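You operate a simulated robot arm through the tools that you are given. There is no shell and no other tool. Be economical: measure what you need, move in short steps, check, and stop when the job is done.

The job below is to be done with a simulated robot arm. You get a single attempt, and the scene is never put back.

Task
Fit the circuit board the teal tag names and tighten both thumb screws.
Fine: the cover strip goes in the blue tray; the board sits fully down first; the other board stays put. Set down upright: rack cover strip.

It is judged by the outcome, as a careful person would: the job done as asked, and still so three seconds after it is handed in. It fails if anything else is knocked over, pushed out of place, dropped, spilled or broken. A push-on lid holds only when it is set on centred and level and pressed home; a screw cap is set on level and turned clockwise until tight.

Robot
A 7-joint arm with a two-finger parallel gripper, fixed in place. Base frame: the origin is at the foot of the arm, x ahead of it, y to its left, z up; the work surface is at about z = 800. Readings come in mm, rad, newtons and seconds.
With the tool pointing down near the work surface it reaches from about 240 to 680 mm from the base axis. Its first joint turns from -1.152 to 1.152 rad. Payload 2.4 kg.
Tool frame: the origin (TCP) lies between the finger pads and is the grasp point; the fingertips stand 30 mm ahead of it; z points along the fingers, y is the line along which they close. Largest opening 94 mm; finger width 28, thickness 10; the body of the gripper, 50 by 96 mm, starts 55 mm behind the TCP.
Orientation is told as [roll, pitch, yaw] about the base's x, y, z axes, in that order, counted from this pose: with the fingers straight down and closing along the base's y, the tool's x points along the base's -x, its y along +y and its z along -z.

Tools
- The arm moves only by the tool send_rows. Its argument "commands" is one flat list of numbers, 7 for each row, row after row: the shift along the tool's x, y, z in units of 50 mm (1.0 is 50 mm), then the turn, a rotation vector about the tool's x, y, z in units of 6 degrees (1.0 is 6 degrees), then the opening in per cent of the stroke, from 0 (shut) to 100 (fully open). In form: [tx, ty, tz, ax, ay, az, gripper, tx, ty, tz, ax, ay, az, gripper, ...]. A call has 1 to 10 rows; each row shifts and turns the commanded pose from where the row before left it, along the tool's axes as they then stand. A call with a number of a shift or a turn outside -1 to 1 is refused whole. A row lasts 0.2 s, in which the tool goes at most 50 mm and 0.15 rad; a call with a longer step from one row to the next is refused whole, and so is a gripper value outside its range. Where a pose cannot be reached the arm comes as near as it can. A force on the tool above 40 N (or 10 N above the force at the start of the call, whichever is more), or a blocked arm, ends the call early, and 0.2 s more pass. Each finger travels about 153 mm/s and halts on what it meets, pressing with about 43 N; the grip force reading is that of the motor and also rises with nothing between the fingers. The clock runs only during rows and for 0.2 s after the last one: add rows that do not move to give the fingers time. The reply holds the time, the measured pose of the TCP, the force on the tool along the base axes, the opening and the grip force, in the units named above and with some noise, with the torque about the TCP (base axes, N m) and any sound that the robot's microphone picked up.
- Cameras (640 x 400 px; columns grow to the right, rows downward): "scene" is fixed at [39.4, 470.2, 1461.8]; the picture's right is [-0.75, -0.66, 0.00], its down [-0.33, 0.37, -0.87] and it looks along [0.57, -0.65, -0.50] (base axes); focal length 332 px, centre (320, 200). "wrist" rides on the gripper at [76, 14, -103] in the tool frame; the picture's right is [-0.18, 0.98, 0.00], its down [-0.75, -0.14, -0.64] and it looks along [-0.63, -0.12, 0.77] (tool axes); focal length 243 px, centre (320, 200). There is no depth. A picture from a camera that has moved, and an enlarged one, comes with that camera's place and axes in the base frame and with its lens. The place of the scene camera against the robot may be out by one fixed shift of up to 18 mm in any direction.
- get_image(camera): a new picture of that camera. No time passes.
- close_up(camera, box): a new picture of the part [left, top, right, bottom] of that camera's present view, enlarged. No time passes.
- finish_job(): hands the job in; it is judged then, once.

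Work in short steps. Places have to be worked out from the pictures, the camera data and where the tool is seen: move nearer, look again, correct. Check each grasp and each placing, and mend what went wrong. You have 120 turns and 64 pictures in all, those below and enlarged ones among them. Open the gripper and draw the arm clear of the work before you hand the job in, unless the task says otherwise; then end with one line.

The tools are called after "Emit:" as a command line: name --argument value ..., lists and objects as JSON in quotes. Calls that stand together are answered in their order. send_rows: Moves the arm, as the interface text tells. Its arguments: {"type":"object","properties":{"commands":{"type":"array"}},"required":["commands"]} The other tools are called the same way: get_image (camera) takes a picture; close_up (camera, box) takes an enlarged picture of a part of a camera's view; finish_job () hands the job in.

At the start:

```text
clock: 0.0
ee_pos: [417.2, 99.5, 1190.2]
orientation: [0.002, 0.001, 0.001]
ft_force: [0.1, -0.1, -0.2]
torque: [-0.04, 0.02, 0.0]
width: 94.0
grip_force: 0.1
```

scene: 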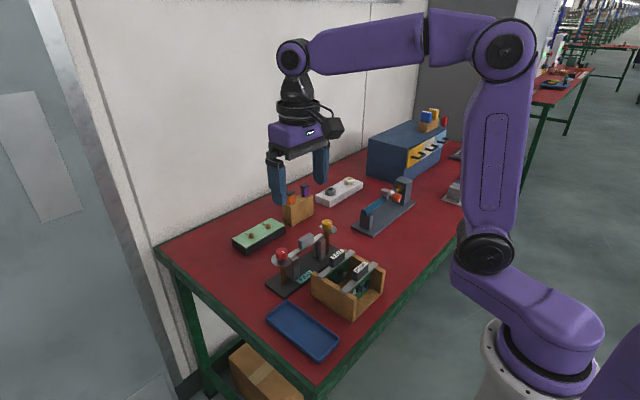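
wrist: 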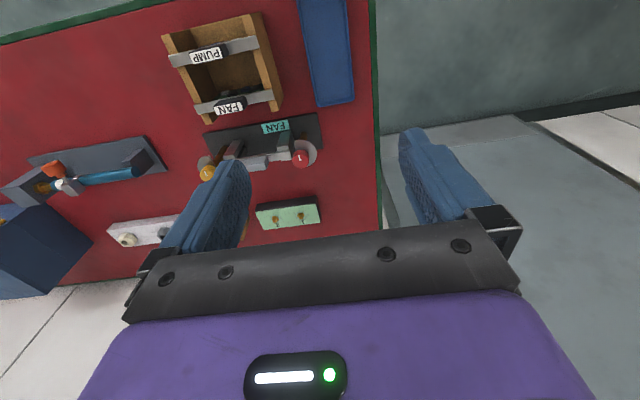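

The teal tag seems to read FAN; I'll take close looks at the rack and the boards before moving.

Emit:
close_up --camera "scene" --box '[250, 200, 410, 300]'

Emit:
close_up --camera "wrist" --box '[150, 0, 390, 240]'

```text
4.00 times, centred on (330, 250) of scene
camera zoom: at [39.4, 470.2, 1461.8], right [-0.75, -0.66, 0.0], down [-0.33, 0.37, -0.87], along [0.57, -0.65, -0.5], focal length 1326 px, centre (280, 0)
```

zoom: 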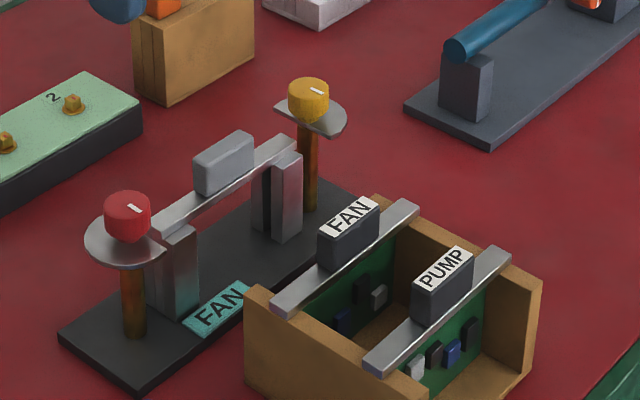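

```text
1.67 times, centred on (270, 120) of wrist
camera zoom: at [340.3, 113.9, 1294.2], right [0.18, 0.98, 0.0], down [0.75, -0.14, 0.64], along [0.63, -0.12, -0.77], focal length 404 px, centre (403, 333)
```

zoom: 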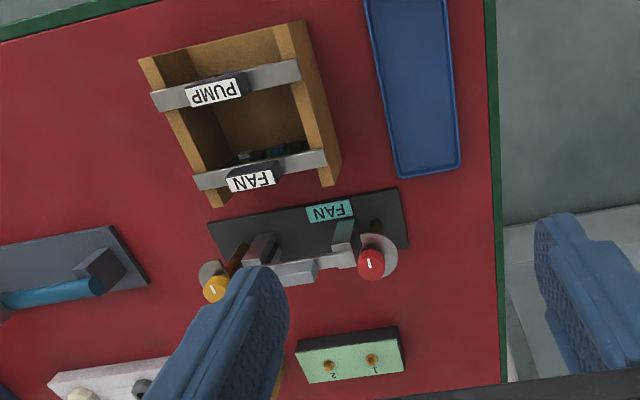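

The tag reads FAN, so the FAN board in the box's far slot goes in the rack. I back the arm off to get a better wrist view of the rack, box and tray.

Emit:
send_rows --commands '[0.8, -0.6, 0, 0, 0, 0, 100, 0.8, -0.6, 0, 0, 0, 0, 100, 0.8, -0.6, 0, 0, 0, 0, 100, 0, 0, 0, 0, 0, 0, 100]'

Emit:
get_image --camera "wrist"

Emit:
get_image --camera "scene"

```text
clock: 1.0
ee_pos: [295.4, 9.9, 1192.7]
orientation: [0.001, -0.001, 0.001]
ft_force: [0.0, -0.1, -0.3]
torque: [-0.03, 0.01, -0.03]
width: 93.9
grip_force: 0.1
```

```text
59 pictures are left
camera wrist: at [219.1, 23.2, 1294.5], right [0.18, 0.98, 0.0], down [0.75, -0.14, 0.64], along [0.63, -0.12, -0.77], focal length 243 px, centre (320, 200)
```

wrist: 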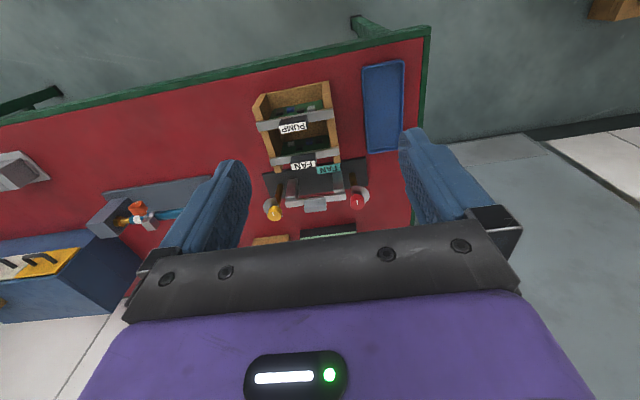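

```text
58 pictures are left
```

scene: 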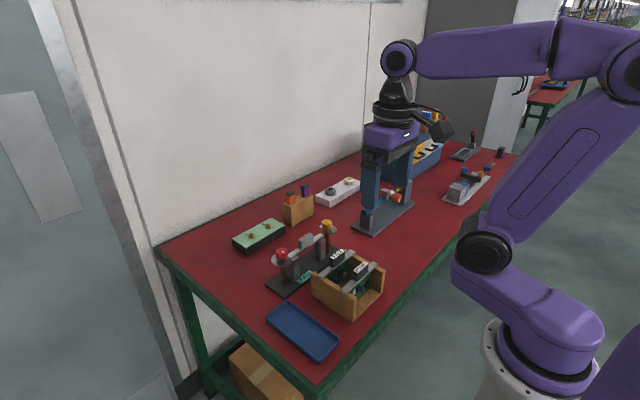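

Everything is in view; I enlarge that part for measuring.

Emit:
close_up --camera "wrist" --box '[240, 50, 432, 240]'

```text
2.11 times, centred on (336, 145) of wrist
camera zoom: at [219.1, 23.2, 1294.5], right [0.18, 0.98, 0.0], down [0.75, -0.14, 0.64], along [0.63, -0.12, -0.77], focal length 511 px, centre (286, 316)
```

zoom: 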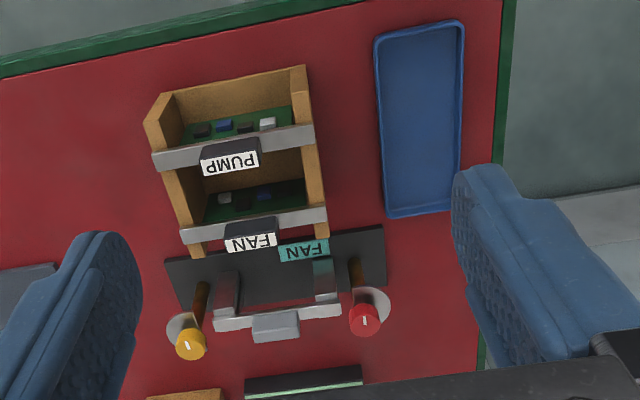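

Estimates: strip handle ≈ (547,-50,905), FAN handle ≈ (446,-50,914), knobs ≈ (547, 39/-138, 915), and tray x 329–500, y 79–152. I move nearer to look at the rack.

Emit:
send_rows --commands '[-0.75, -0.3, 0.6, 0, 0, 0, 100, -0.75, -0.3, 0.6, 0, 0, 0, 100, -0.75, -0.3, 0.6, 0, 0, 0, 100, -0.75, -0.3, 0.6, 0, 0, 0, 100, 0, 0, 0, 0, 0, 0, 100]'

Emit:
get_image --camera "wrist"

```text
refused: row 1 steps farther than a row can; nothing moved
```

```text
56 pictures are left
camera wrist: at [219.1, 23.2, 1294.5], right [0.18, 0.98, 0.0], down [0.75, -0.14, 0.64], along [0.63, -0.12, -0.77], focal length 243 px, centre (320, 200)
```

wrist: 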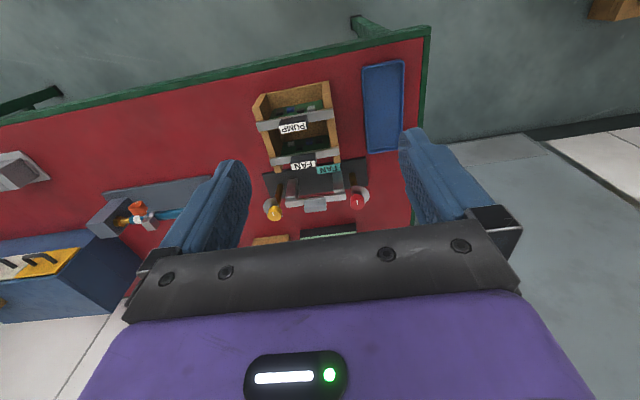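

Step norm was over 50 mm; I split it into smaller rows.

Emit:
send_rows --commands '[-0.6, -0.24, 0.5, 0, 0, 0, 100, -0.6, -0.24, 0.5, 0, 0, 0, 100, -0.6, -0.24, 0.5, 0, 0, 0, 100, -0.6, -0.24, 0.5, 0, 0, 0, 100, -0.6, -0.24, 0.5, 0, 0, 0, 100, 0, 0, 0, 0, 0, 0, 100]'

Emit:
get_image --camera "wrist"

```text
clock: 2.4
ee_pos: [448.9, -49.6, 1065.5]
orientation: [0.0, -0.001, 0.0]
ft_force: [0.3, -0.4, 0.2]
torque: [0.0, -0.02, -0.03]
width: 93.7
grip_force: 0.2
```

```text
55 pictures are left
camera wrist: at [372.7, -36.0, 1168.9], right [0.18, 0.98, 0.0], down [0.75, -0.14, 0.64], along [0.63, -0.12, -0.77], focal length 243 px, centre (320, 200)
```

wrist: 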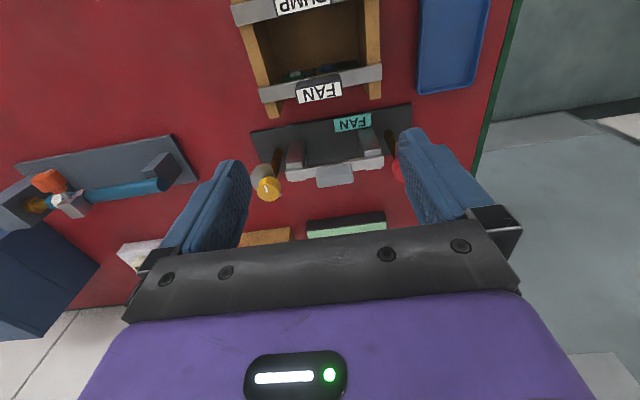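

Zooming in on the rack for details of the discs and strip.

Emit:
close_up --camera "wrist" --box '[230, 70, 420, 230]'

Emit:
close_up --camera "scene" --box '[260, 210, 350, 300]'

```text
2.50 times, centred on (325, 150) of wrist
camera zoom: at [372.7, -36.0, 1168.9], right [0.18, 0.98, 0.0], down [0.75, -0.14, 0.64], along [0.63, -0.12, -0.77], focal length 606 px, centre (308, 325)
```

zoom: 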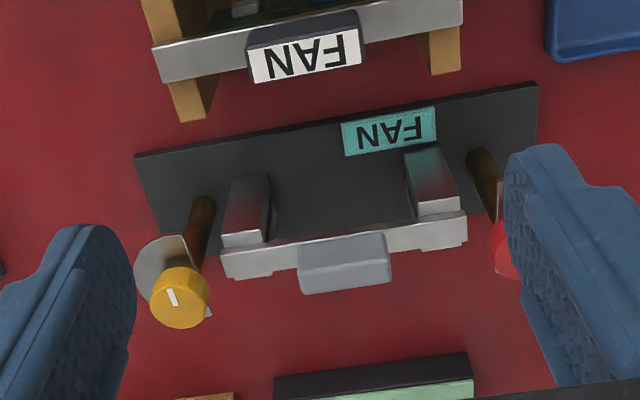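

```text
4.44 times, centred on (305, 255) of scene
camera zoom: at [39.5, 470.2, 1461.8], right [-0.75, -0.66, 0.0], down [-0.33, 0.37, -0.87], along [0.57, -0.65, -0.5], focal length 1474 px, centre (387, -44)
```

zoom: 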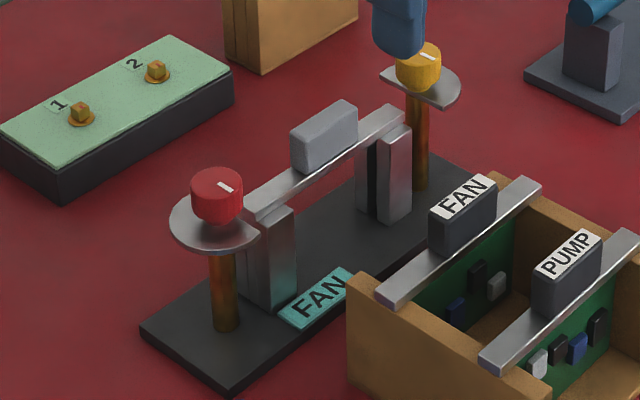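

The half-discs face away from the strip, so it can lift straight up. I move above the strip handle (549,-50) and turn the tool so the fingers close across the thin side.

Emit:
send_rows --commands '[-0.7, 0, 0, 0, 0, 1, 60, -0.65, 0.07, 0, 0, 0, 1, 60, -0.65, 0.13, 0, 0, 0, 1, 60, 0, 0, 0, 0, 0, 1, 60, 0, 0, 0, 0, 0, 1, 60, 0, 0, 0, 0, 0, 1, 60, 0, 0, 0, 0, 0, 1, 60, 0, 0, 0, 0, 0, 1, 60]'

Emit:
send_rows --commands '[0, 0, 0, 0, 0, 1, 60, 0, 0, 0, 0, 0, 1, 60, 0, 0, 0, 0, 0, 1, 60, 0, 0, 0, 0, 0, 1, 60, 0, 0, 0, 0, 0, 1, 60, 0, 0, 0, 0, 0, 1, 60, 0, 0, 0, 0, 0, 1, 60, 0, 0, 0, 0, 0, 0, 60]'

Emit:
get_image --camera "wrist"

```text
clock: 4.2
ee_pos: [547.4, -50.4, 1066.8]
orientation: [-0.001, 0.0, -0.843]
ft_force: [0.1, 0.4, -0.1]
torque: [0.01, -0.02, -0.05]
width: 56.6
grip_force: 0.0
```

```text
clock: 6.0
ee_pos: [547.5, -50.9, 1067.4]
orientation: [0.0, -0.001, -1.574]
ft_force: [-0.6, 0.7, -0.1]
torque: [0.02, -0.01, 0.01]
width: 56.3
grip_force: 0.0
```

```text
52 pictures are left
camera wrist: at [561.8, 25.5, 1169.5], right [0.98, -0.19, 0.0], down [-0.14, -0.75, 0.64], along [-0.12, -0.63, -0.77], focal length 243 px, centre (320, 200)
```

wrist: 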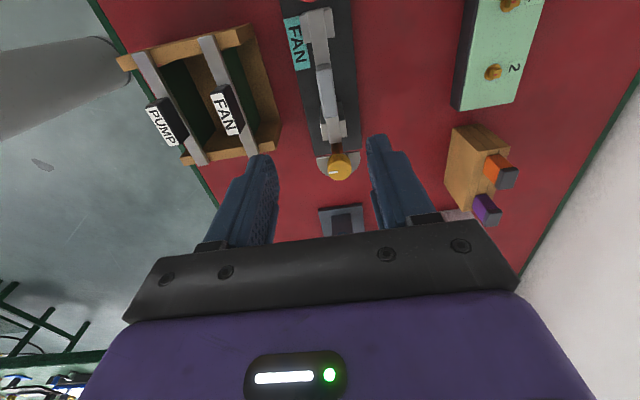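

Zooming to locate the strip handle between the fingers.

Emit:
close_up --camera "wrist" --box '[240, 0, 420, 190]'

```text
2.11 times, centred on (330, 95) of wrist
camera zoom: at [561.8, 25.5, 1169.5], right [0.98, -0.19, 0.0], down [-0.14, -0.75, 0.64], along [-0.12, -0.63, -0.77], focal length 511 px, centre (299, 421)
```

zoom: 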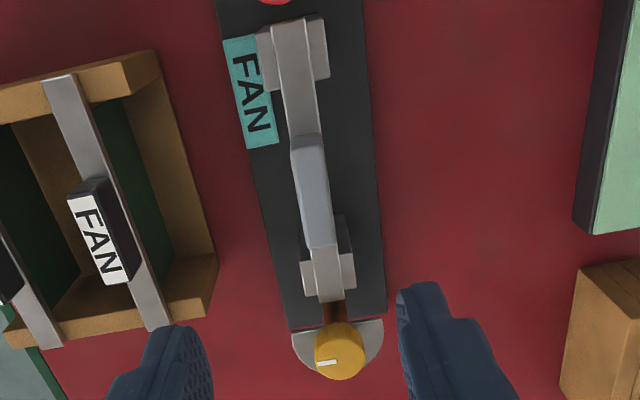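

Handle centre reads about (555,-50). I shift 7 mm in +x and descend to fingertip height just above the handle's top, then look.

Emit:
send_rows --commands '[0.02, 0.14, 0.6, 0, 0, 0, 60, 0, 0, 0.6, 0, 0, 0, 60, 0, 0, 0.6, 0, 0, 0, 60, 0, 0, 0.6, 0, 0, 0, 60, 0, 0, 0, 0, 0, 0, 60]'

Emit:
get_image --camera "wrist"

Emit:
close_up --camera "scene" --box '[260, 190, 350, 280]'

```text
clock: 7.2
ee_pos: [553.2, -50.0, 946.8]
orientation: [-0.001, 0.0, -1.573]
ft_force: [1.0, -0.7, -0.9]
torque: [0.04, -0.03, 0.01]
width: 56.5
grip_force: 0.2
```

```text
50 pictures are left
camera wrist: at [567.7, 26.4, 1048.8], right [0.98, -0.18, 0.0], down [-0.14, -0.75, 0.64], along [-0.12, -0.63, -0.77], focal length 243 px, centre (320, 200)
```

wrist: 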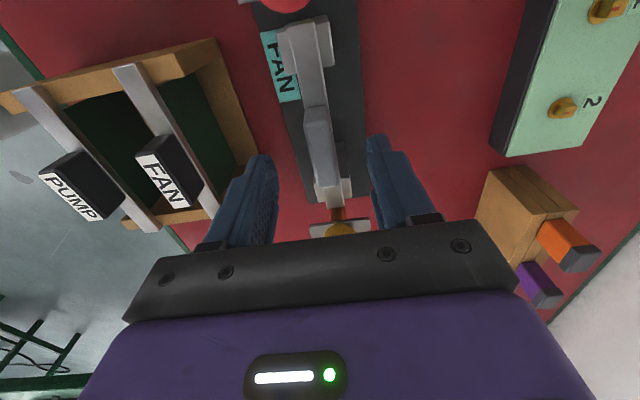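

```text
4.44 times, centred on (305, 235) of scene
camera zoom: at [39.4, 470.2, 1461.8], right [-0.75, -0.66, 0.0], down [-0.33, 0.37, -0.87], along [0.57, -0.65, -0.5], focal length 1474 px, centre (387, 44)
```

zoom: 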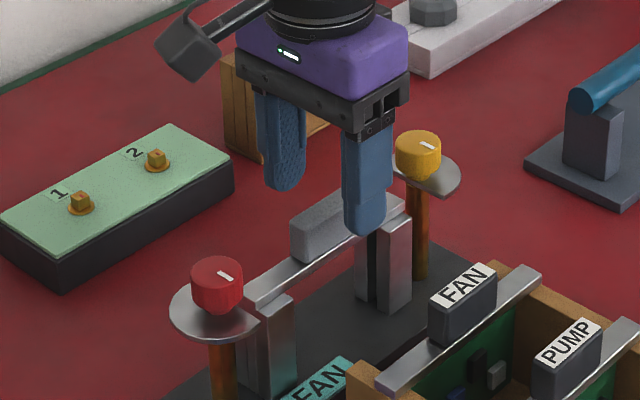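

Handle centre now reads (553.5,-48), well centred. I descend 24 mm so that the fingertips straddle the handle, then close.

Emit:
send_rows --commands '[0, 0, 0.24, 0, 0, 0, 60, 0, 0, 0.24, 0, 0, 0, 60, 0, 0, 0, 0, 0, 0, 60, 0, 0, 0, 0, 0, 0, 40, 0, 0, 0, 0, 0, 0, 25, 0, 0, 0, 0, 0, 0, 10, 0, 0, 0, 0, 0, 0, 0, 0, 0, 0, 0, 0, 0, 0]'

Emit:
close_up --camera "scene" --box '[260, 190, 350, 280]'

```text
clock: 9.0
ee_pos: [555.4, -50.8, 922.5]
orientation: [-0.002, -0.001, -1.572]
ft_force: [-0.3, -0.6, 0.7]
torque: [-0.01, 0.0, -0.01]
width: 14.9
grip_force: 43.1
```

```text
4.44 times, centred on (305, 235) of scene
camera zoom: at [39.5, 470.2, 1461.8], right [-0.75, -0.66, 0.0], down [-0.33, 0.37, -0.87], along [0.57, -0.65, -0.5], focal length 1474 px, centre (387, 44)
```

zoom: 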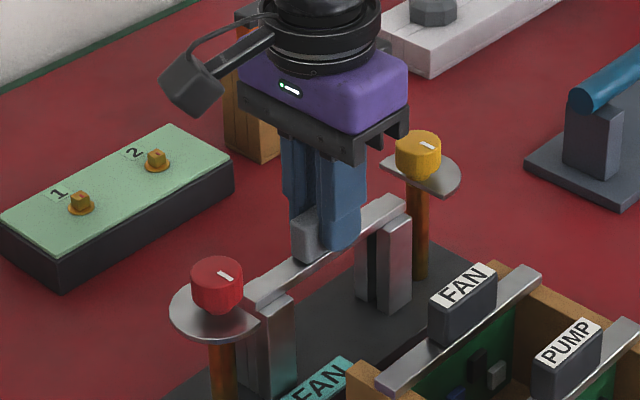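

Gripped at 14.9 mm, with little force. I lift straight up.

Emit:
send_rows --commands '[0, 0, -0.2, 0, 0, 0, 0, 0, 0, -0.3, 0, 0, 0, 0, 0, 0, -0.5, 0, 0, 0, 0, 0, 0, -0.5, 0, 0, 0, 0, 0, 0, -0.5, 0, 0, 0, 0, 0, 0, -0.5, 0, 0, 0, 0, 0, 0, 0, 0, 0, 0, 0]'

Emit:
close_up --camera "scene" --box '[240, 140, 360, 280]'

```text
clock: 10.6
ee_pos: [552.7, -48.3, 1049.0]
orientation: [-0.001, 0.001, -1.57]
ft_force: [0.1, 0.1, -0.9]
torque: [0.0, -0.04, 0.04]
width: 14.6
grip_force: 43.0
```

```text
2.86 times, centred on (300, 210) of scene
camera zoom: at [39.4, 470.2, 1461.8], right [-0.75, -0.66, 0.0], down [-0.33, 0.37, -0.87], along [0.57, -0.65, -0.5], focal length 947 px, centre (377, 171)
```

zoom: 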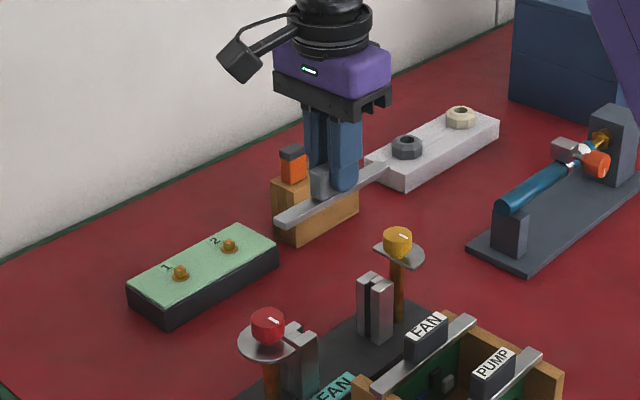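

The strip is held level. I turn back to yaw 0 so that it lies along x and then carry it over the tray.

Emit:
send_rows --commands '[0, 0, 0, 0, 0, -1, 0, 0, 0, 0, 0, 0, -1, 0, 0, 0, 0, 0, 0, -1, 0, 0, 0, 0, 0, 0, -1, 0, 0, 0, 0, 0, 0, -1, 0, 0, 0, 0, 0, 0, -1, 0, 0, 0, 0, 0, 0, -1, 0, 0, 0, 0, 0, 0, -1, 0]'

Emit:
send_rows --commands '[0, 0, 0, 0, 0, -1, 0, 0, 0, 0, 0, 0, -1, 0, 0, 0, 0, 0, 0, -1, 0, 0, 0, 0, 0, 0, -1, 0, 0, 0, 0, 0, 0, -1, 0, 0, 0, 0, 0, 0, -1, 0, 0, 0, 0, 0, 0, -1, 0, 0, 0, 0, 0, 0, 0, 0]'

Emit:
send_rows --commands '[0.54, 0.65, 0, 0, 0, 0, 0, 0.54, 0.65, 0, 0, 0, 0, 0, 0.54, 0.65, 0, 0, 0, 0, 0, 0.54, 0.65, 0, 0, 0, 0, 0, 0.54, 0.67, 0, 0, 0, 0, 0, 0, 0, 0, 0, 0, 0, 0]'

Emit:
get_image --camera "wrist"

Emit:
close_up --camera "scene" --box '[230, 190, 410, 370]'

```text
clock: 12.4
ee_pos: [554.9, -49.3, 1047.3]
orientation: [0.001, 0.0, -0.732]
ft_force: [-0.1, 0.7, -0.8]
torque: [-0.01, 0.0, -0.03]
width: 14.9
grip_force: 42.9
```

```text
clock: 14.2
ee_pos: [553.9, -49.1, 1048.9]
orientation: [0.0, 0.001, 0.001]
ft_force: [-0.1, 0.3, -2.1]
torque: [0.0, -0.02, -0.01]
width: 15.1
grip_force: 42.8
```

```text
clock: 15.6
ee_pos: [419.7, 115.6, 1047.8]
orientation: [0.001, 0.0, -0.002]
ft_force: [-1.3, 0.0, -1.2]
torque: [-0.01, -0.02, 0.03]
width: 15.0
grip_force: 42.6
```

```text
46 pictures are left
camera wrist: at [342.8, 129.4, 1149.8], right [0.19, 0.98, 0.0], down [0.75, -0.14, 0.64], along [0.63, -0.12, -0.77], focal length 243 px, centre (320, 200)
```

wrist: 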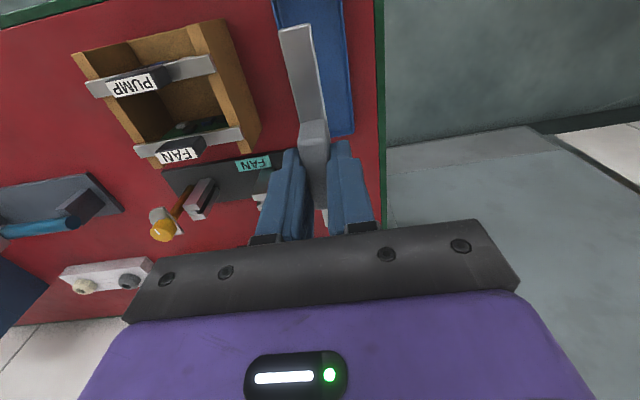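

```text
2.22 times, centred on (320, 280) of scene
camera zoom: at [39.4, 470.2, 1461.8], right [-0.75, -0.66, 0.0], down [-0.33, 0.37, -0.87], along [0.57, -0.65, -0.5], focal length 737 px, centre (320, 22)
```

zoom: 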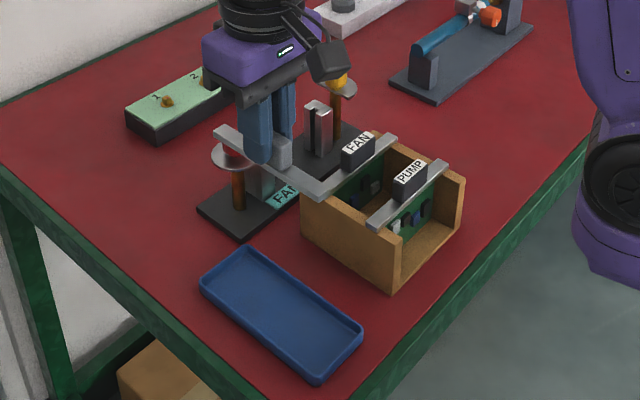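

The strip lies over the tray (x≈352–486, y≈116). I descend, slowing near the end.

Emit:
send_rows --commands '[0.04, 0, 0.6, 0, 0, 0, 0, 0, 0, 0.6, 0, 0, 0, 0, 0, 0, 0.6, 0, 0, 0, 0, 0, 0, 0.6, 0, 0, 0, 0, 0, 0, 0.6, 0, 0, 0, 0, 0, 0, 0.6, 0, 0, 0, 0, 0, 0, 0, 0, 0, 0, 0]'

Emit:
close_up --camera "scene" --box '[240, 250, 380, 370]'

```text
clock: 17.2
ee_pos: [418.0, 116.0, 868.2]
orientation: [0.0, 0.0, -0.001]
ft_force: [0.0, 0.5, -0.8]
torque: [0.0, 0.01, 0.02]
width: 14.8
grip_force: 42.8
```

```text
3.33 times, centred on (310, 310) of scene
camera zoom: at [39.5, 470.2, 1461.8], right [-0.75, -0.66, 0.0], down [-0.33, 0.37, -0.87], along [0.57, -0.65, -0.5], focal length 1105 px, centre (353, -167)
```

zoom: 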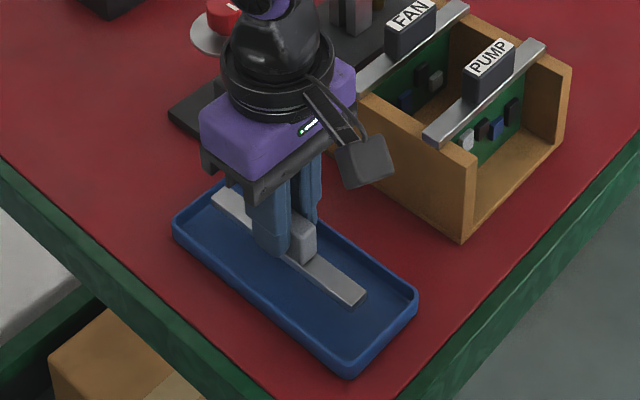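

Over the tray as planned. I lower in small steps until contact is felt.

Emit:
send_rows --commands '[0, 0, 0.1, 0, 0, 0, 0, 0, 0, 0.1, 0, 0, 0, 0, 0, 0, 0.1, 0, 0, 0, 0, 0, 0, 0, 0, 0, 0, 0]'

```text
clock: 18.2
ee_pos: [417.0, 115.5, 851.8]
orientation: [0.0, 0.0, 0.001]
ft_force: [-0.4, -1.1, -0.3]
torque: [-0.01, -0.04, -0.01]
width: 14.9
grip_force: 43.4
```

Emit:
send_rows --commands '[0, 0, 0.06, 0, 0, 0, 0, 0, 0, 0.06, 0, 0, 0, 0, 0, 0, 0, 0, 0, 0, 0]'

```text
clock: 19.0
ee_pos: [417.4, 115.5, 846.7]
orientation: [-0.001, -0.003, -0.001]
ft_force: [-2.8, -1.2, 21.2]
torque: [-0.03, 0.39, 0.02]
width: 15.0
grip_force: 42.8
```

Contact at TCP z≈847 (21 N up). I open, retreat upward, and check.

Emit:
send_rows --commands '[0, 0, -0.02, 0, 0, 0, 0, 0, 0, 0, 0, 0, 0, 20, 0, 0, 0, 0, 0, 0, 40, 0, 0, 0, 0, 0, 0, 45, 0, 0, -0.3, 0, 0, 0, 45, 0, 0, -0.6, 0, 0, 0, 45, 0, 0, -0.9, 0, 0, 0, 45, 0, 0, -0.9, 0, 0, 0, 45, 0, 0, -0.9, 0, 0, 0, 45, 0, 0, 0, 0, 0, 0, 45]'

Emit:
close_up --camera "scene" --box '[240, 200, 400, 370]'

```text
clock: 21.2
ee_pos: [415.2, 114.6, 1028.2]
orientation: [-0.001, -0.001, -0.001]
ft_force: [-0.4, 0.2, 0.0]
torque: [0.0, 0.01, 0.01]
width: 42.3
grip_force: 0.0
```

```text
2.35 times, centred on (320, 285) of scene
camera zoom: at [39.4, 470.2, 1461.8], right [-0.75, -0.66, 0.0], down [-0.33, 0.37, -0.87], along [0.57, -0.65, -0.5], focal length 780 px, centre (320, 0)
```

zoom: 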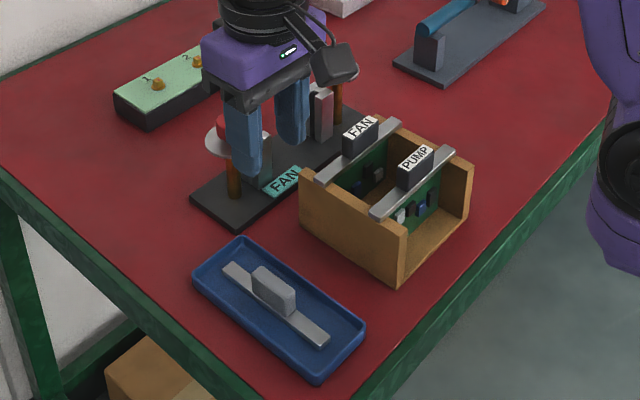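

The strip is upright in the tray. Now I go above the FAN handle (≈446,-47) and turn the tool to close along x.

Emit:
send_rows --commands '[-0.15, -0.8, 0, 0, 0, 0, 45, -0.15, -0.8, 0, 0, 0, 0, 45, -0.15, -0.8, 0, 0, 0, 0, 45, -0.17, -0.8, 0, 0, 0, 0, 45, 0, 0, 0, 0, 0, 1, 45, 0, 0, 0, 0, 0, 1, 45, 0, 0, 0, 0, 0, 1, 45, 0, 0, 0, 0, 0, 1, 45, 0, 0, 0, 0, 0, 1, 45]'

Emit:
send_rows --commands '[0, 0, 0, 0, 0, 1, 45, 0, 0, 0, 0, 0, 1, 45, 0, 0, 0, 0, 0, 1, 45, 0, 0, 0, 0, 0, 1, 45, 0, 0, 0, 0, 0, 1, 45, 0, 0, 0, 0, 0, 1, 45, 0, 0, 0, 0, 0, 1, 45, 0, 0, 0, 0, 0, 1, 45, 0, 0, 0, 0, 0, 1, 45, 0, 0, 0, 0, 0, 1, 45]'

Emit:
send_rows --commands '[0, 0, 0, 0, 0, 0, 45, 0, 0, 0, 0, 0, 0, 45]'

Emit:
get_image --camera "wrist"

Emit:
close_up --camera "wrist" --box '[240, 0, 400, 160]'

```text
clock: 23.2
ee_pos: [447.9, -45.8, 1026.5]
orientation: [-0.001, 0.001, -0.528]
ft_force: [0.3, -0.1, -0.5]
torque: [0.02, 0.02, -0.01]
width: 42.2
grip_force: 0.0
```

```text
clock: 25.4
ee_pos: [447.1, -46.0, 1027.0]
orientation: [-0.001, -0.001, -1.573]
ft_force: [-0.8, -0.3, -0.1]
torque: [-0.04, -0.02, 0.02]
width: 42.5
grip_force: 0.1
```

```text
clock: 26.0
ee_pos: [447.1, -45.1, 1028.1]
orientation: [0.0, 0.0, -1.572]
ft_force: [0.2, 0.1, 0.6]
torque: [0.02, 0.01, 0.02]
width: 42.2
grip_force: 0.0
```

```text
42 pictures are left
camera wrist: at [461.9, 30.1, 1130.0], right [0.98, -0.19, 0.0], down [-0.14, -0.75, 0.64], along [-0.12, -0.63, -0.77], focal length 243 px, centre (320, 200)
```

wrist: 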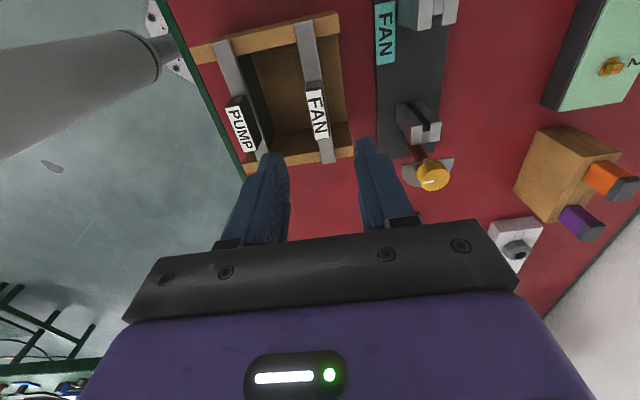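

```text
2.50 times, centred on (320, 80) of wrist
camera zoom: at [461.9, 30.1, 1130.0], right [0.98, -0.19, 0.0], down [-0.14, -0.75, 0.64], along [-0.12, -0.63, -0.77], focal length 606 px, centre (320, 500)
```

zoom: 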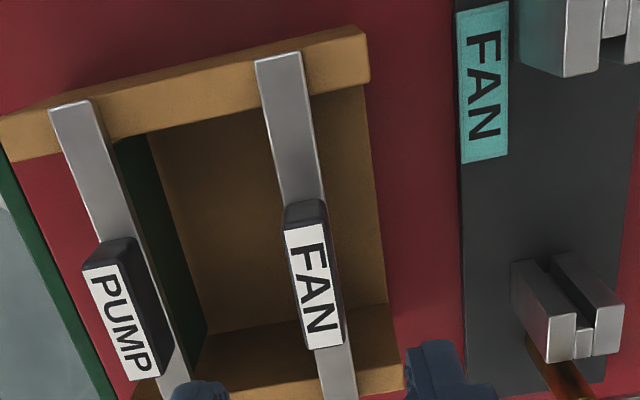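

FAN handle centre ≈ (445,-49). I shift slightly and descend to z≈940 for a look.

Emit:
send_rows --commands '[-0.06, -0.04, 0.45, 0, 0, 0, 45, 0, 0, 0.45, 0, 0, 0, 45, 0, 0, 0.45, 0, 0, 0, 45, 0, 0, 0.4, 0, 0, 0, 45, 0, 0, 0, 0, 0, 0, 45, 0, 0, 0, 0, 0, 0, 45]'

Emit:
get_image --camera "wrist"

Emit:
close_up --camera "scene" --box '[290, 210, 400, 320]'

```text
clock: 27.4
ee_pos: [444.3, -49.2, 940.5]
orientation: [0.001, 0.0, -1.57]
ft_force: [-0.2, 0.3, 0.1]
torque: [0.02, -0.01, -0.03]
width: 42.3
grip_force: 0.0
```

```text
40 pictures are left
camera wrist: at [458.8, 27.2, 1042.2], right [0.98, -0.18, 0.0], down [-0.14, -0.75, 0.64], along [-0.12, -0.63, -0.77], focal length 243 px, centre (320, 200)
```

wrist: 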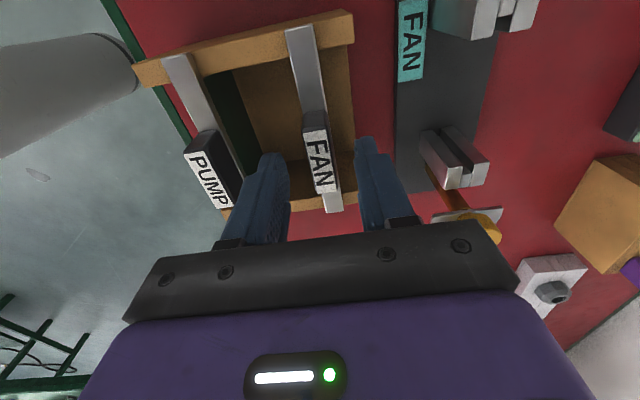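

```text
3.64 times, centred on (345, 265) of scene
camera zoom: at [39.4, 470.2, 1461.8], right [-0.75, -0.66, 0.0], down [-0.33, 0.37, -0.87], along [0.57, -0.65, -0.5], focal length 1206 px, centre (229, -36)
```

zoom: 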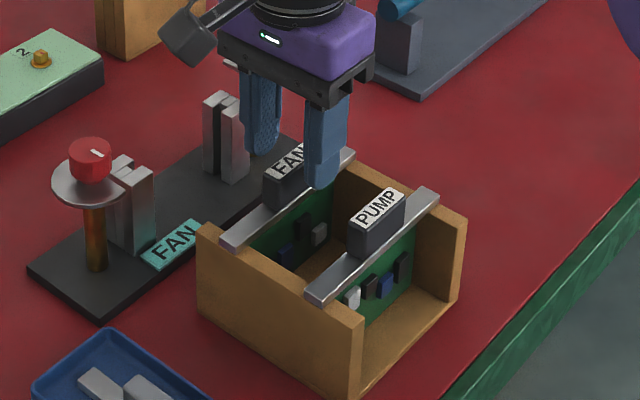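

Centred on the handle. I descend 18 mm and close gradually.

Emit:
send_rows --commands '[0, 0, 0.18, 0, 0, 0, 45, 0, 0, 0.18, 0, 0, 0, 45, 0, 0, 0, 0, 0, 0, 40, 0, 0, 0, 0, 0, 0, 30, 0, 0, 0, 0, 0, 0, 20, 0, 0, 0, 0, 0, 0, 8, 0, 0, 0, 0, 0, 0, 0, 0, 0, 0, 0, 0, 0, 0]'

Emit:
close_up --camera "scene" --box '[290, 210, 400, 320]'

Emit:
close_up --camera "wrist" --box '[200, 0, 520, 230]'

```text
clock: 29.2
ee_pos: [444.5, -47.3, 921.3]
orientation: [0.0, -0.001, -1.571]
ft_force: [0.5, -0.3, 0.7]
torque: [-0.02, 0.04, -0.04]
width: 15.2
grip_force: 43.1
```

```text
3.64 times, centred on (345, 265) of scene
camera zoom: at [39.5, 470.2, 1461.8], right [-0.75, -0.66, 0.0], down [-0.33, 0.37, -0.87], along [0.57, -0.65, -0.5], focal length 1206 px, centre (229, -36)
```

zoom: 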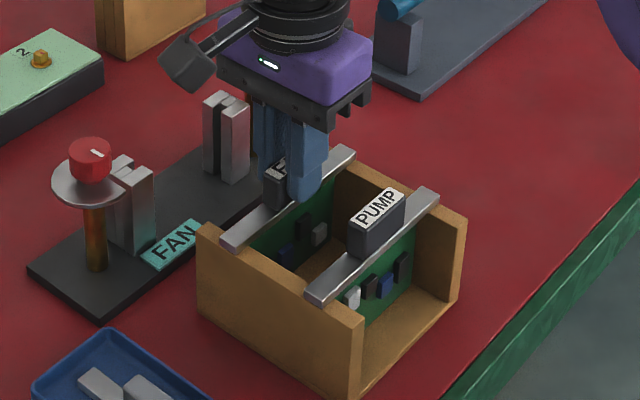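

```text
1.74 times, centred on (360, 115) of wrist
camera zoom: at [459.2, 27.8, 1023.3], right [0.98, -0.18, 0.0], down [-0.14, -0.75, 0.64], along [-0.12, -0.63, -0.77], focal length 422 px, centre (250, 348)
```

zoom: 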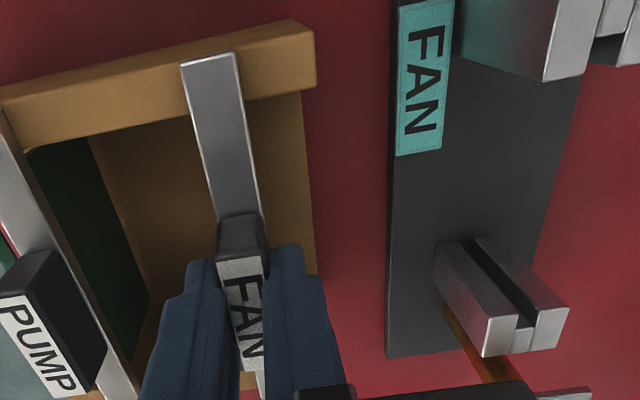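

Gripped at 15.2 mm. I lift slowly straight up.

Emit:
send_rows --commands '[0, 0, -0.1, 0, 0, 0, 0, 0, 0, -0.2, 0, 0, 0, 0, 0, 0, -0.3, 0, 0, 0, 0, 0, 0, -0.4, 0, 0, 0, 0, 0, 0, -0.5, 0, 0, 0, 0, 0, 0, -0.5, 0, 0, 0, 0, 0, 0, -0.5, 0, 0, 0, 0, 0, 0, 0, 0, 0, 0, 0, 0, 0, 0, 0, 0, 0, 0]'

Emit:
close_up --camera "scene" --box '[260, 160, 400, 320]'

```text
clock: 31.2
ee_pos: [446.1, -49.4, 1047.6]
orientation: [-0.001, 0.002, -1.572]
ft_force: [0.0, 0.2, -1.2]
torque: [-0.03, 0.0, 0.0]
width: 14.8
grip_force: 43.6
```

```text
2.50 times, centred on (330, 240) of scene
camera zoom: at [39.5, 470.2, 1461.8], right [-0.75, -0.66, 0.0], down [-0.33, 0.37, -0.87], along [0.57, -0.65, -0.5], focal length 829 px, centre (295, 100)
```

zoom: 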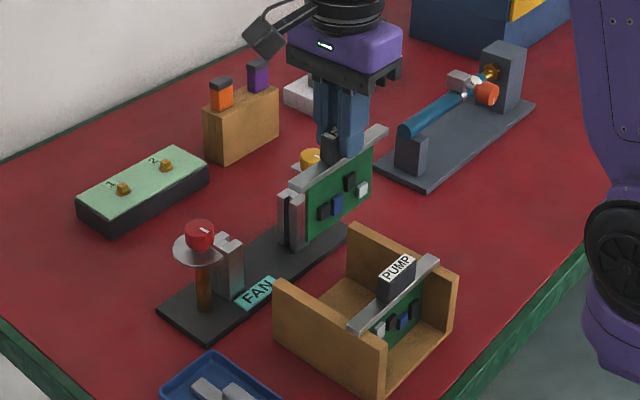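

The board hangs level. I move +109 mm in x over the rack and look.

Emit:
send_rows --commands '[0, 0.5, 0, 0, 0, 0, 0, 0, 0.6, 0, 0, 0, 0, 0, 0, 0.6, 0, 0, 0, 0, 0, 0, 0.48, 0, 0, 0, 0, 0, 0, 0, 0, 0, 0, 0, 0, 0, 0, 0, 0, 0, 0, 0]'

Emit:
get_image --camera "wrist"

Emit:
close_up --camera "wrist" --box '[260, 0, 420, 130]'

Emit:
close_up --camera "scene" --box '[250, 150, 370, 290]'

```text
clock: 32.6
ee_pos: [556.0, -48.2, 1048.0]
orientation: [0.001, -0.001, -1.572]
ft_force: [-0.3, 0.2, -0.6]
torque: [0.0, -0.01, 0.01]
width: 15.0
grip_force: 42.8
```

```text
35 pictures are left
camera wrist: at [569.6, 26.6, 1150.2], right [0.98, -0.18, 0.0], down [-0.14, -0.75, 0.64], along [-0.12, -0.63, -0.77], focal length 243 px, centre (320, 200)
```

wrist: 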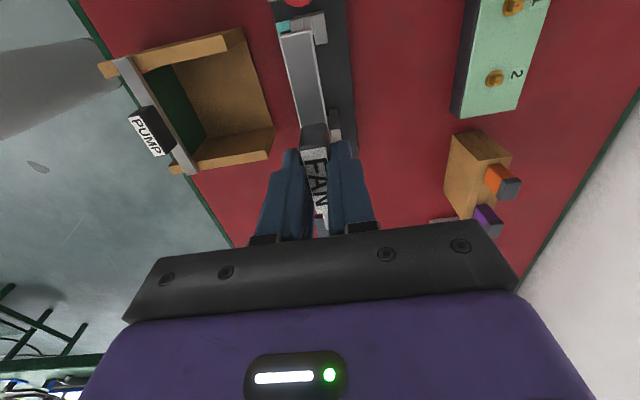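

```text
3.08 times, centred on (340, 65) of wrist
camera zoom: at [569.6, 26.6, 1150.2], right [0.98, -0.18, 0.0], down [-0.14, -0.75, 0.64], along [-0.12, -0.63, -0.77], focal length 746 px, centre (258, 615)
```

zoom: 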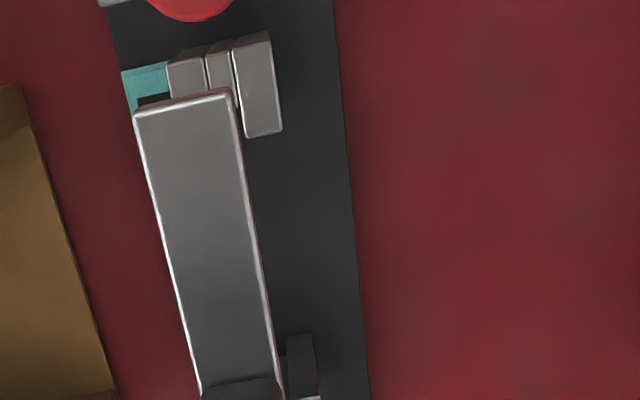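

```text
2.86 times, centred on (310, 220) of scene
camera zoom: at [39.5, 470.2, 1461.8], right [-0.75, -0.66, 0.0], down [-0.33, 0.37, -0.87], along [0.57, -0.65, -0.5], focal length 947 px, centre (349, 143)
```

zoom: 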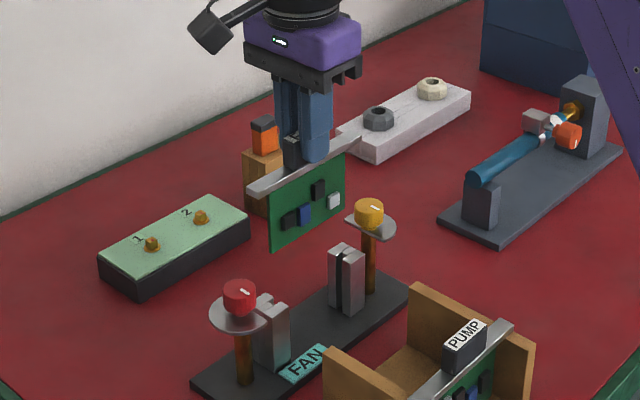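

Bar end and far slot both read x≈556, and y looks aligned. I descend to just above the guides and check again.

Emit:
send_rows --commands '[0, 0, 0.3, 0, 0, 0, 0, 0, 0, 0.3, 0, 0, 0, 0, 0, 0, 0.25, 0, 0, 0, 0, 0, 0, 0, 0, 0, 0, 0, 0, 0, 0, 0, 0, 0, 0]'

Emit:
close_up --camera "wrist" --box '[260, 0, 420, 130]'

Emit:
close_up --camera "scene" --box '[260, 190, 350, 290]'

```text
clock: 33.8
ee_pos: [556.2, -50.2, 1005.2]
orientation: [0.0, 0.0, -1.57]
ft_force: [-0.2, 0.8, -1.0]
torque: [-0.02, 0.03, 0.0]
width: 14.9
grip_force: 42.9
```

```text
3.08 times, centred on (340, 65) of wrist
camera zoom: at [569.3, 26.1, 1107.3], right [0.98, -0.18, 0.0], down [-0.14, -0.75, 0.64], along [-0.12, -0.63, -0.77], focal length 746 px, centre (258, 615)
```

zoom: 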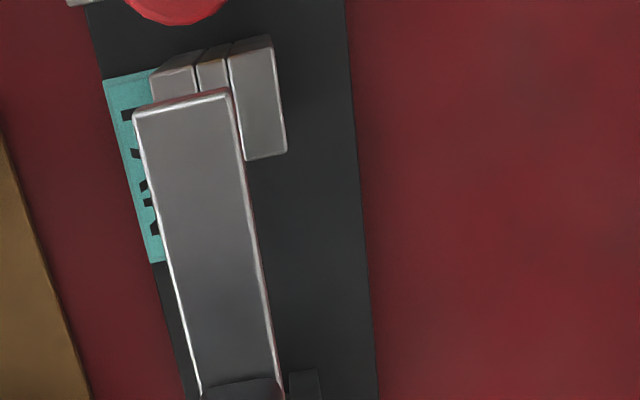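

```text
4.00 times, centred on (305, 240) of scene
camera zoom: at [39.5, 470.2, 1461.8], right [-0.75, -0.66, 0.0], down [-0.33, 0.37, -0.87], along [0.57, -0.65, -0.5], focal length 1326 px, centre (380, 40)
```

zoom: 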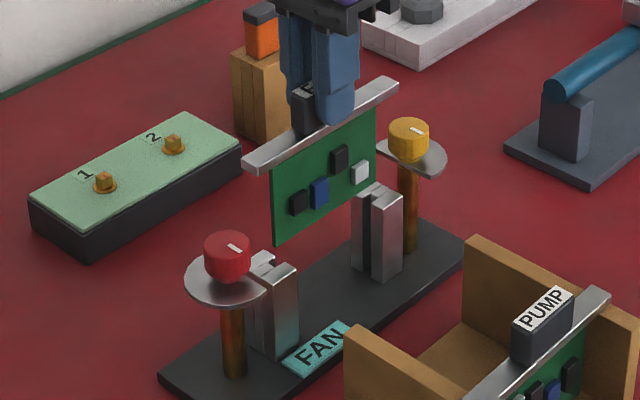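

Aligned within about 0.5 mm. I lower slowly into the guides, watching the force.

Emit:
send_rows --commands '[0, 0, 0.15, 0, 0, 0, 0, 0, 0, 0.15, 0, 0, 0, 0, 0, 0, 0.1, 0, 0, 0, 0, 0, 0, 0.1, 0, 0, 0, 0, 0, 0, 0.1, 0, 0, 0, 0, 0, 0, 0.1, 0, 0, 0, 0, 0, 0, 0, 0, 0, 0, 0]'

Emit:
close_up --camera "scene" --box '[260, 190, 350, 290]'

```text
clock: 35.4
ee_pos: [555.1, -48.9, 970.4]
orientation: [0.0, 0.0, -1.571]
ft_force: [-0.5, -0.2, -2.0]
torque: [0.01, -0.01, 0.03]
width: 15.1
grip_force: 43.1
```

```text
4.00 times, centred on (305, 240) of scene
camera zoom: at [39.5, 470.2, 1461.8], right [-0.75, -0.66, 0.0], down [-0.33, 0.37, -0.87], along [0.57, -0.65, -0.5], focal length 1326 px, centre (380, 40)
```

zoom: 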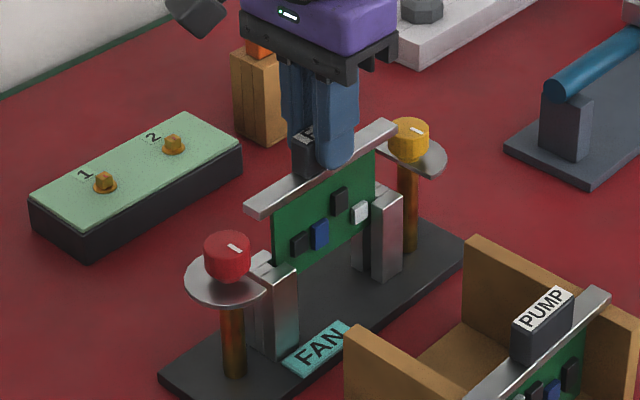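

The board appears to be entering the slots with no force. I continue down.

Emit:
send_rows --commands '[0, 0, 0.1, 0, 0, 0, 0, 0, 0, 0.1, 0, 0, 0, 0, 0, 0, 0.1, 0, 0, 0, 0, 0, 0, 0.1, 0, 0, 0, 0, 0, 0, 0.1, 0, 0, 0, 0, 0, 0, 0.1, 0, 0, 0, 0, 0, 0, 0, 0, 0, 0, 0]'

```text
clock: 37.0
ee_pos: [554.2, -47.6, 939.3]
orientation: [0.0, 0.001, -1.572]
ft_force: [0.0, 0.7, -0.8]
torque: [0.02, 0.01, 0.01]
width: 15.1
grip_force: 43.4
```

Still free; smaller steps to the bottom.

Emit:
send_rows --commands '[0, 0, 0.08, 0, 0, 0, 0, 0, 0, 0.08, 0, 0, 0, 0, 0, 0, 0.08, 0, 0, 0, 0, 0, 0, 0.06, 0, 0, 0, 0, 0, 0, 0.06, 0, 0, 0, 0, 0, 0, 0, 0, 0, 0, 0]'

Emit:
close_up --camera "scene" --box '[260, 190, 350, 290]'

```text
clock: 38.4
ee_pos: [556.0, -50.0, 923.3]
orientation: [0.002, 0.0, -1.572]
ft_force: [-3.5, 0.1, 17.3]
torque: [0.11, 0.32, 0.02]
width: 15.0
grip_force: 43.0
```

```text
4.00 times, centred on (305, 240) of scene
camera zoom: at [39.1, 470.2, 1461.8], right [-0.75, -0.66, 0.0], down [-0.33, 0.37, -0.87], along [0.58, -0.65, -0.5], focal length 1326 px, centre (380, 40)
```

zoom: 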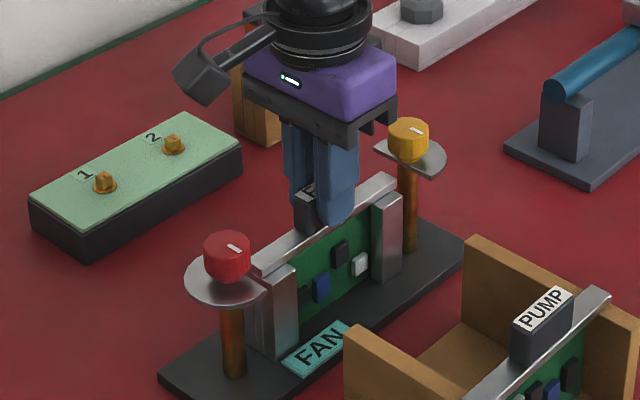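

Contact at 923 with 17 N. I press a little more to be sure it is home.

Emit:
send_rows --commands '[0, 0, 0.04, 0, 0, 0, 0, 0, 0, 0.04, 0, 0, 0, 0, 0, 0, 0, 0, 0, 0, 0]'

```text
clock: 39.0
ee_pos: [557.1, -49.7, 920.2]
orientation: [0.005, -0.001, -1.571]
ft_force: [-3.7, 0.3, 8.0]
torque: [0.14, 0.33, 0.05]
width: 15.3
grip_force: 43.5
stopped in row 3: the force on the tool passed its limit at 43 N (the readings are from after the stop); the commanded pose is now the measured one
```

It hit the stop at 43 N, z≈920–921. I release and lift off to inspect the seating.

Emit:
send_rows --commands '[0, 0, 0, 0, 0, 0, 10, 0, 0, 0, 0, 0, 0, 20, 0, 0, 0, 0, 0, 0, 35, 0, 0, 0, 0, 0, 0, 40, 0, 0, -0.3, 0, 0, 0, 40, 0, 0, -0.5, 0, 0, 0, 40, 0, 0, -0.6, 0, 0, 0, 40, 0, 0, -0.6, 0, 0, 0, 40, 0, 0, 0, 0, 0, 0, 40]'

Emit:
close_up --camera "scene" --box '[260, 205, 350, 295]'

Emit:
close_up --camera "wrist" --box '[240, 0, 420, 220]'

```text
clock: 41.0
ee_pos: [557.2, -48.9, 1020.3]
orientation: [0.004, -0.001, -1.571]
ft_force: [-1.3, 0.4, 0.0]
torque: [0.0, 0.04, 0.03]
width: 37.6
grip_force: 0.0
```

```text
4.44 times, centred on (305, 250) of scene
camera zoom: at [39.4, 470.2, 1461.8], right [-0.75, -0.66, 0.0], down [-0.33, 0.37, -0.87], along [0.57, -0.65, -0.5], focal length 1474 px, centre (387, -22)
```

zoom: 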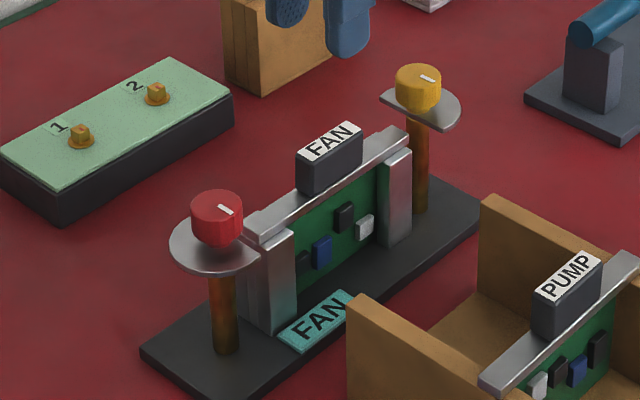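

```text
1.82 times, centred on (330, 110) of wrist
camera zoom: at [570.4, 26.6, 1121.8], right [0.98, -0.18, 0.01], down [-0.15, -0.75, 0.64], along [-0.11, -0.63, -0.77], focal length 441 px, centre (302, 364)
```

zoom: 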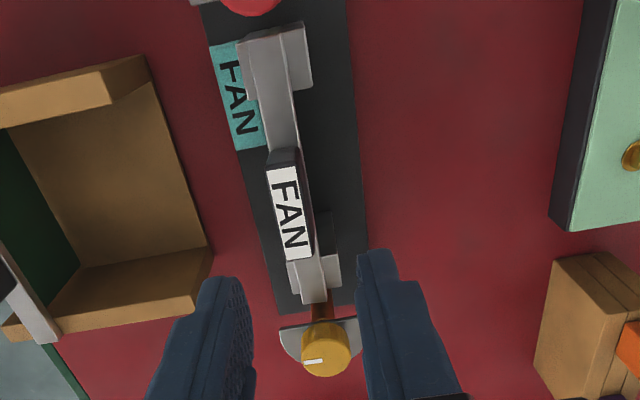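

The board sits at the strip's former height and is level. Next the yellow screw at ≈ (556,-135): I move above it and turn to yaw +90° so there is room for a long clockwise turn.

Emit:
send_rows --commands '[-0.86, -0.01, 0, 0, 0, 0, 60, -0.86, -0.01, 0, 0, 0, 0, 60, 0, 0, 0, 0, 0, -1, 60, 0, 0, 0, 0, 0, -1, 60, 0, 0, 0, 0, 0, -1, 60, 0, 0, 0, 0, 0, -1, 60, 0, 0, 0, 0, 0, -1, 60, 0, 0, 0, 0, 0, -1, 60, 0, 0, 0, 0, 0, -1, 60, 0, 0, 0, 0, 0, -1, 60]'

Emit:
send_rows --commands '[0, 0, 0, 0, 0, -1, 60, 0, 0, 0, 0, 0, -1, 60, 0, 0, 0, 0, 0, -1, 60, 0, 0, 0, 0, 0, -1, 60, 0, 0, 0, 0, 0, -1, 60, 0, 0, 0, 0, 0, -1, 60, 0, 0, 0, 0, 0, -1, 60, 0, 0, 0, 0, 0, 0, 60]'

Emit:
get_image --camera "wrist"

```text
clock: 43.2
ee_pos: [556.4, -134.5, 1021.4]
orientation: [0.005, -0.005, -0.731]
ft_force: [-0.1, 0.5, 1.0]
torque: [0.04, 0.0, 0.02]
width: 56.3
grip_force: 0.1
```

```text
clock: 45.0
ee_pos: [554.7, -135.0, 1020.5]
orientation: [-0.002, -0.005, 0.0]
ft_force: [0.0, 0.7, 0.2]
torque: [0.0, 0.02, 0.03]
width: 56.6
grip_force: 0.1
```

```text
26 pictures are left
camera wrist: at [478.4, -121.1, 1122.5], right [0.18, 0.98, 0.0], down [0.75, -0.14, 0.65], along [0.64, -0.12, -0.76], focal length 243 px, centre (320, 200)
```

wrist: 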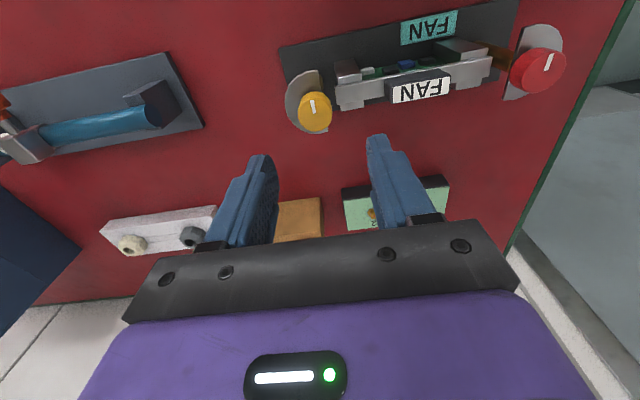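

Yellow knob axis refines to ≈ (556,-138), top ≈ z 915–920. I continue turning to yaw +90°.

Emit:
send_rows --commands '[-0.02, -0.05, 0, 0, 0, -1, 60, 0, 0, 0, 0, 0, -1, 60, 0, 0, 0, 0, 0, -1, 60, 0, 0, 0, 0, 0, -1, 60, 0, 0, 0, 0, 0, -1, 60, 0, 0, 0, 0, 0, -1, 60, 0, 0, 0, 0, 0, -1, 60, 0, 0, 0, 0, 0, -1, 60]'

Emit:
send_rows --commands '[0, 0, 0, 0, 0, -1, 60, 0, 0, 0, 0, 0, -1, 60, 0, 0, 0, 0, 0, -1, 60, 0, 0, 0, 0, 0, -1, 60, 0, 0, 0, 0, 0, -1, 60, 0, 0, 0, 0, 0, -1, 60, 0, 0, 0, 0, 0, -1, 60, 0, 0, 0, 0, 0, 0, 60, 0, 0, 0, 0, 0, 0, 60]'

Emit:
get_image --camera "wrist"

```text
clock: 46.8
ee_pos: [556.3, -137.1, 1020.0]
orientation: [-0.006, -0.004, 0.839]
ft_force: [-0.4, -0.5, -0.2]
torque: [-0.02, 0.02, -0.04]
width: 56.9
grip_force: 0.2
```

```text
clock: 48.8
ee_pos: [557.2, -138.1, 1021.5]
orientation: [-0.006, 0.003, 1.571]
ft_force: [0.3, 0.5, -0.3]
torque: [0.01, 0.01, 0.01]
width: 56.4
grip_force: 0.0
```

```text
25 pictures are left
camera wrist: at [541.3, -214.8, 1122.8], right [-0.98, 0.18, -0.01], down [0.14, 0.75, 0.64], along [0.12, 0.63, -0.77], focal length 243 px, centre (320, 200)
```

wrist: 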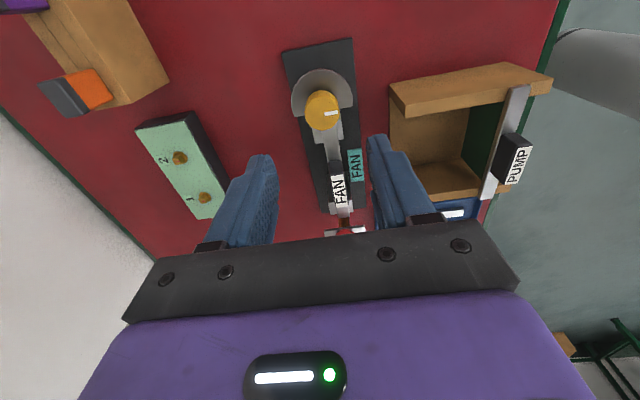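

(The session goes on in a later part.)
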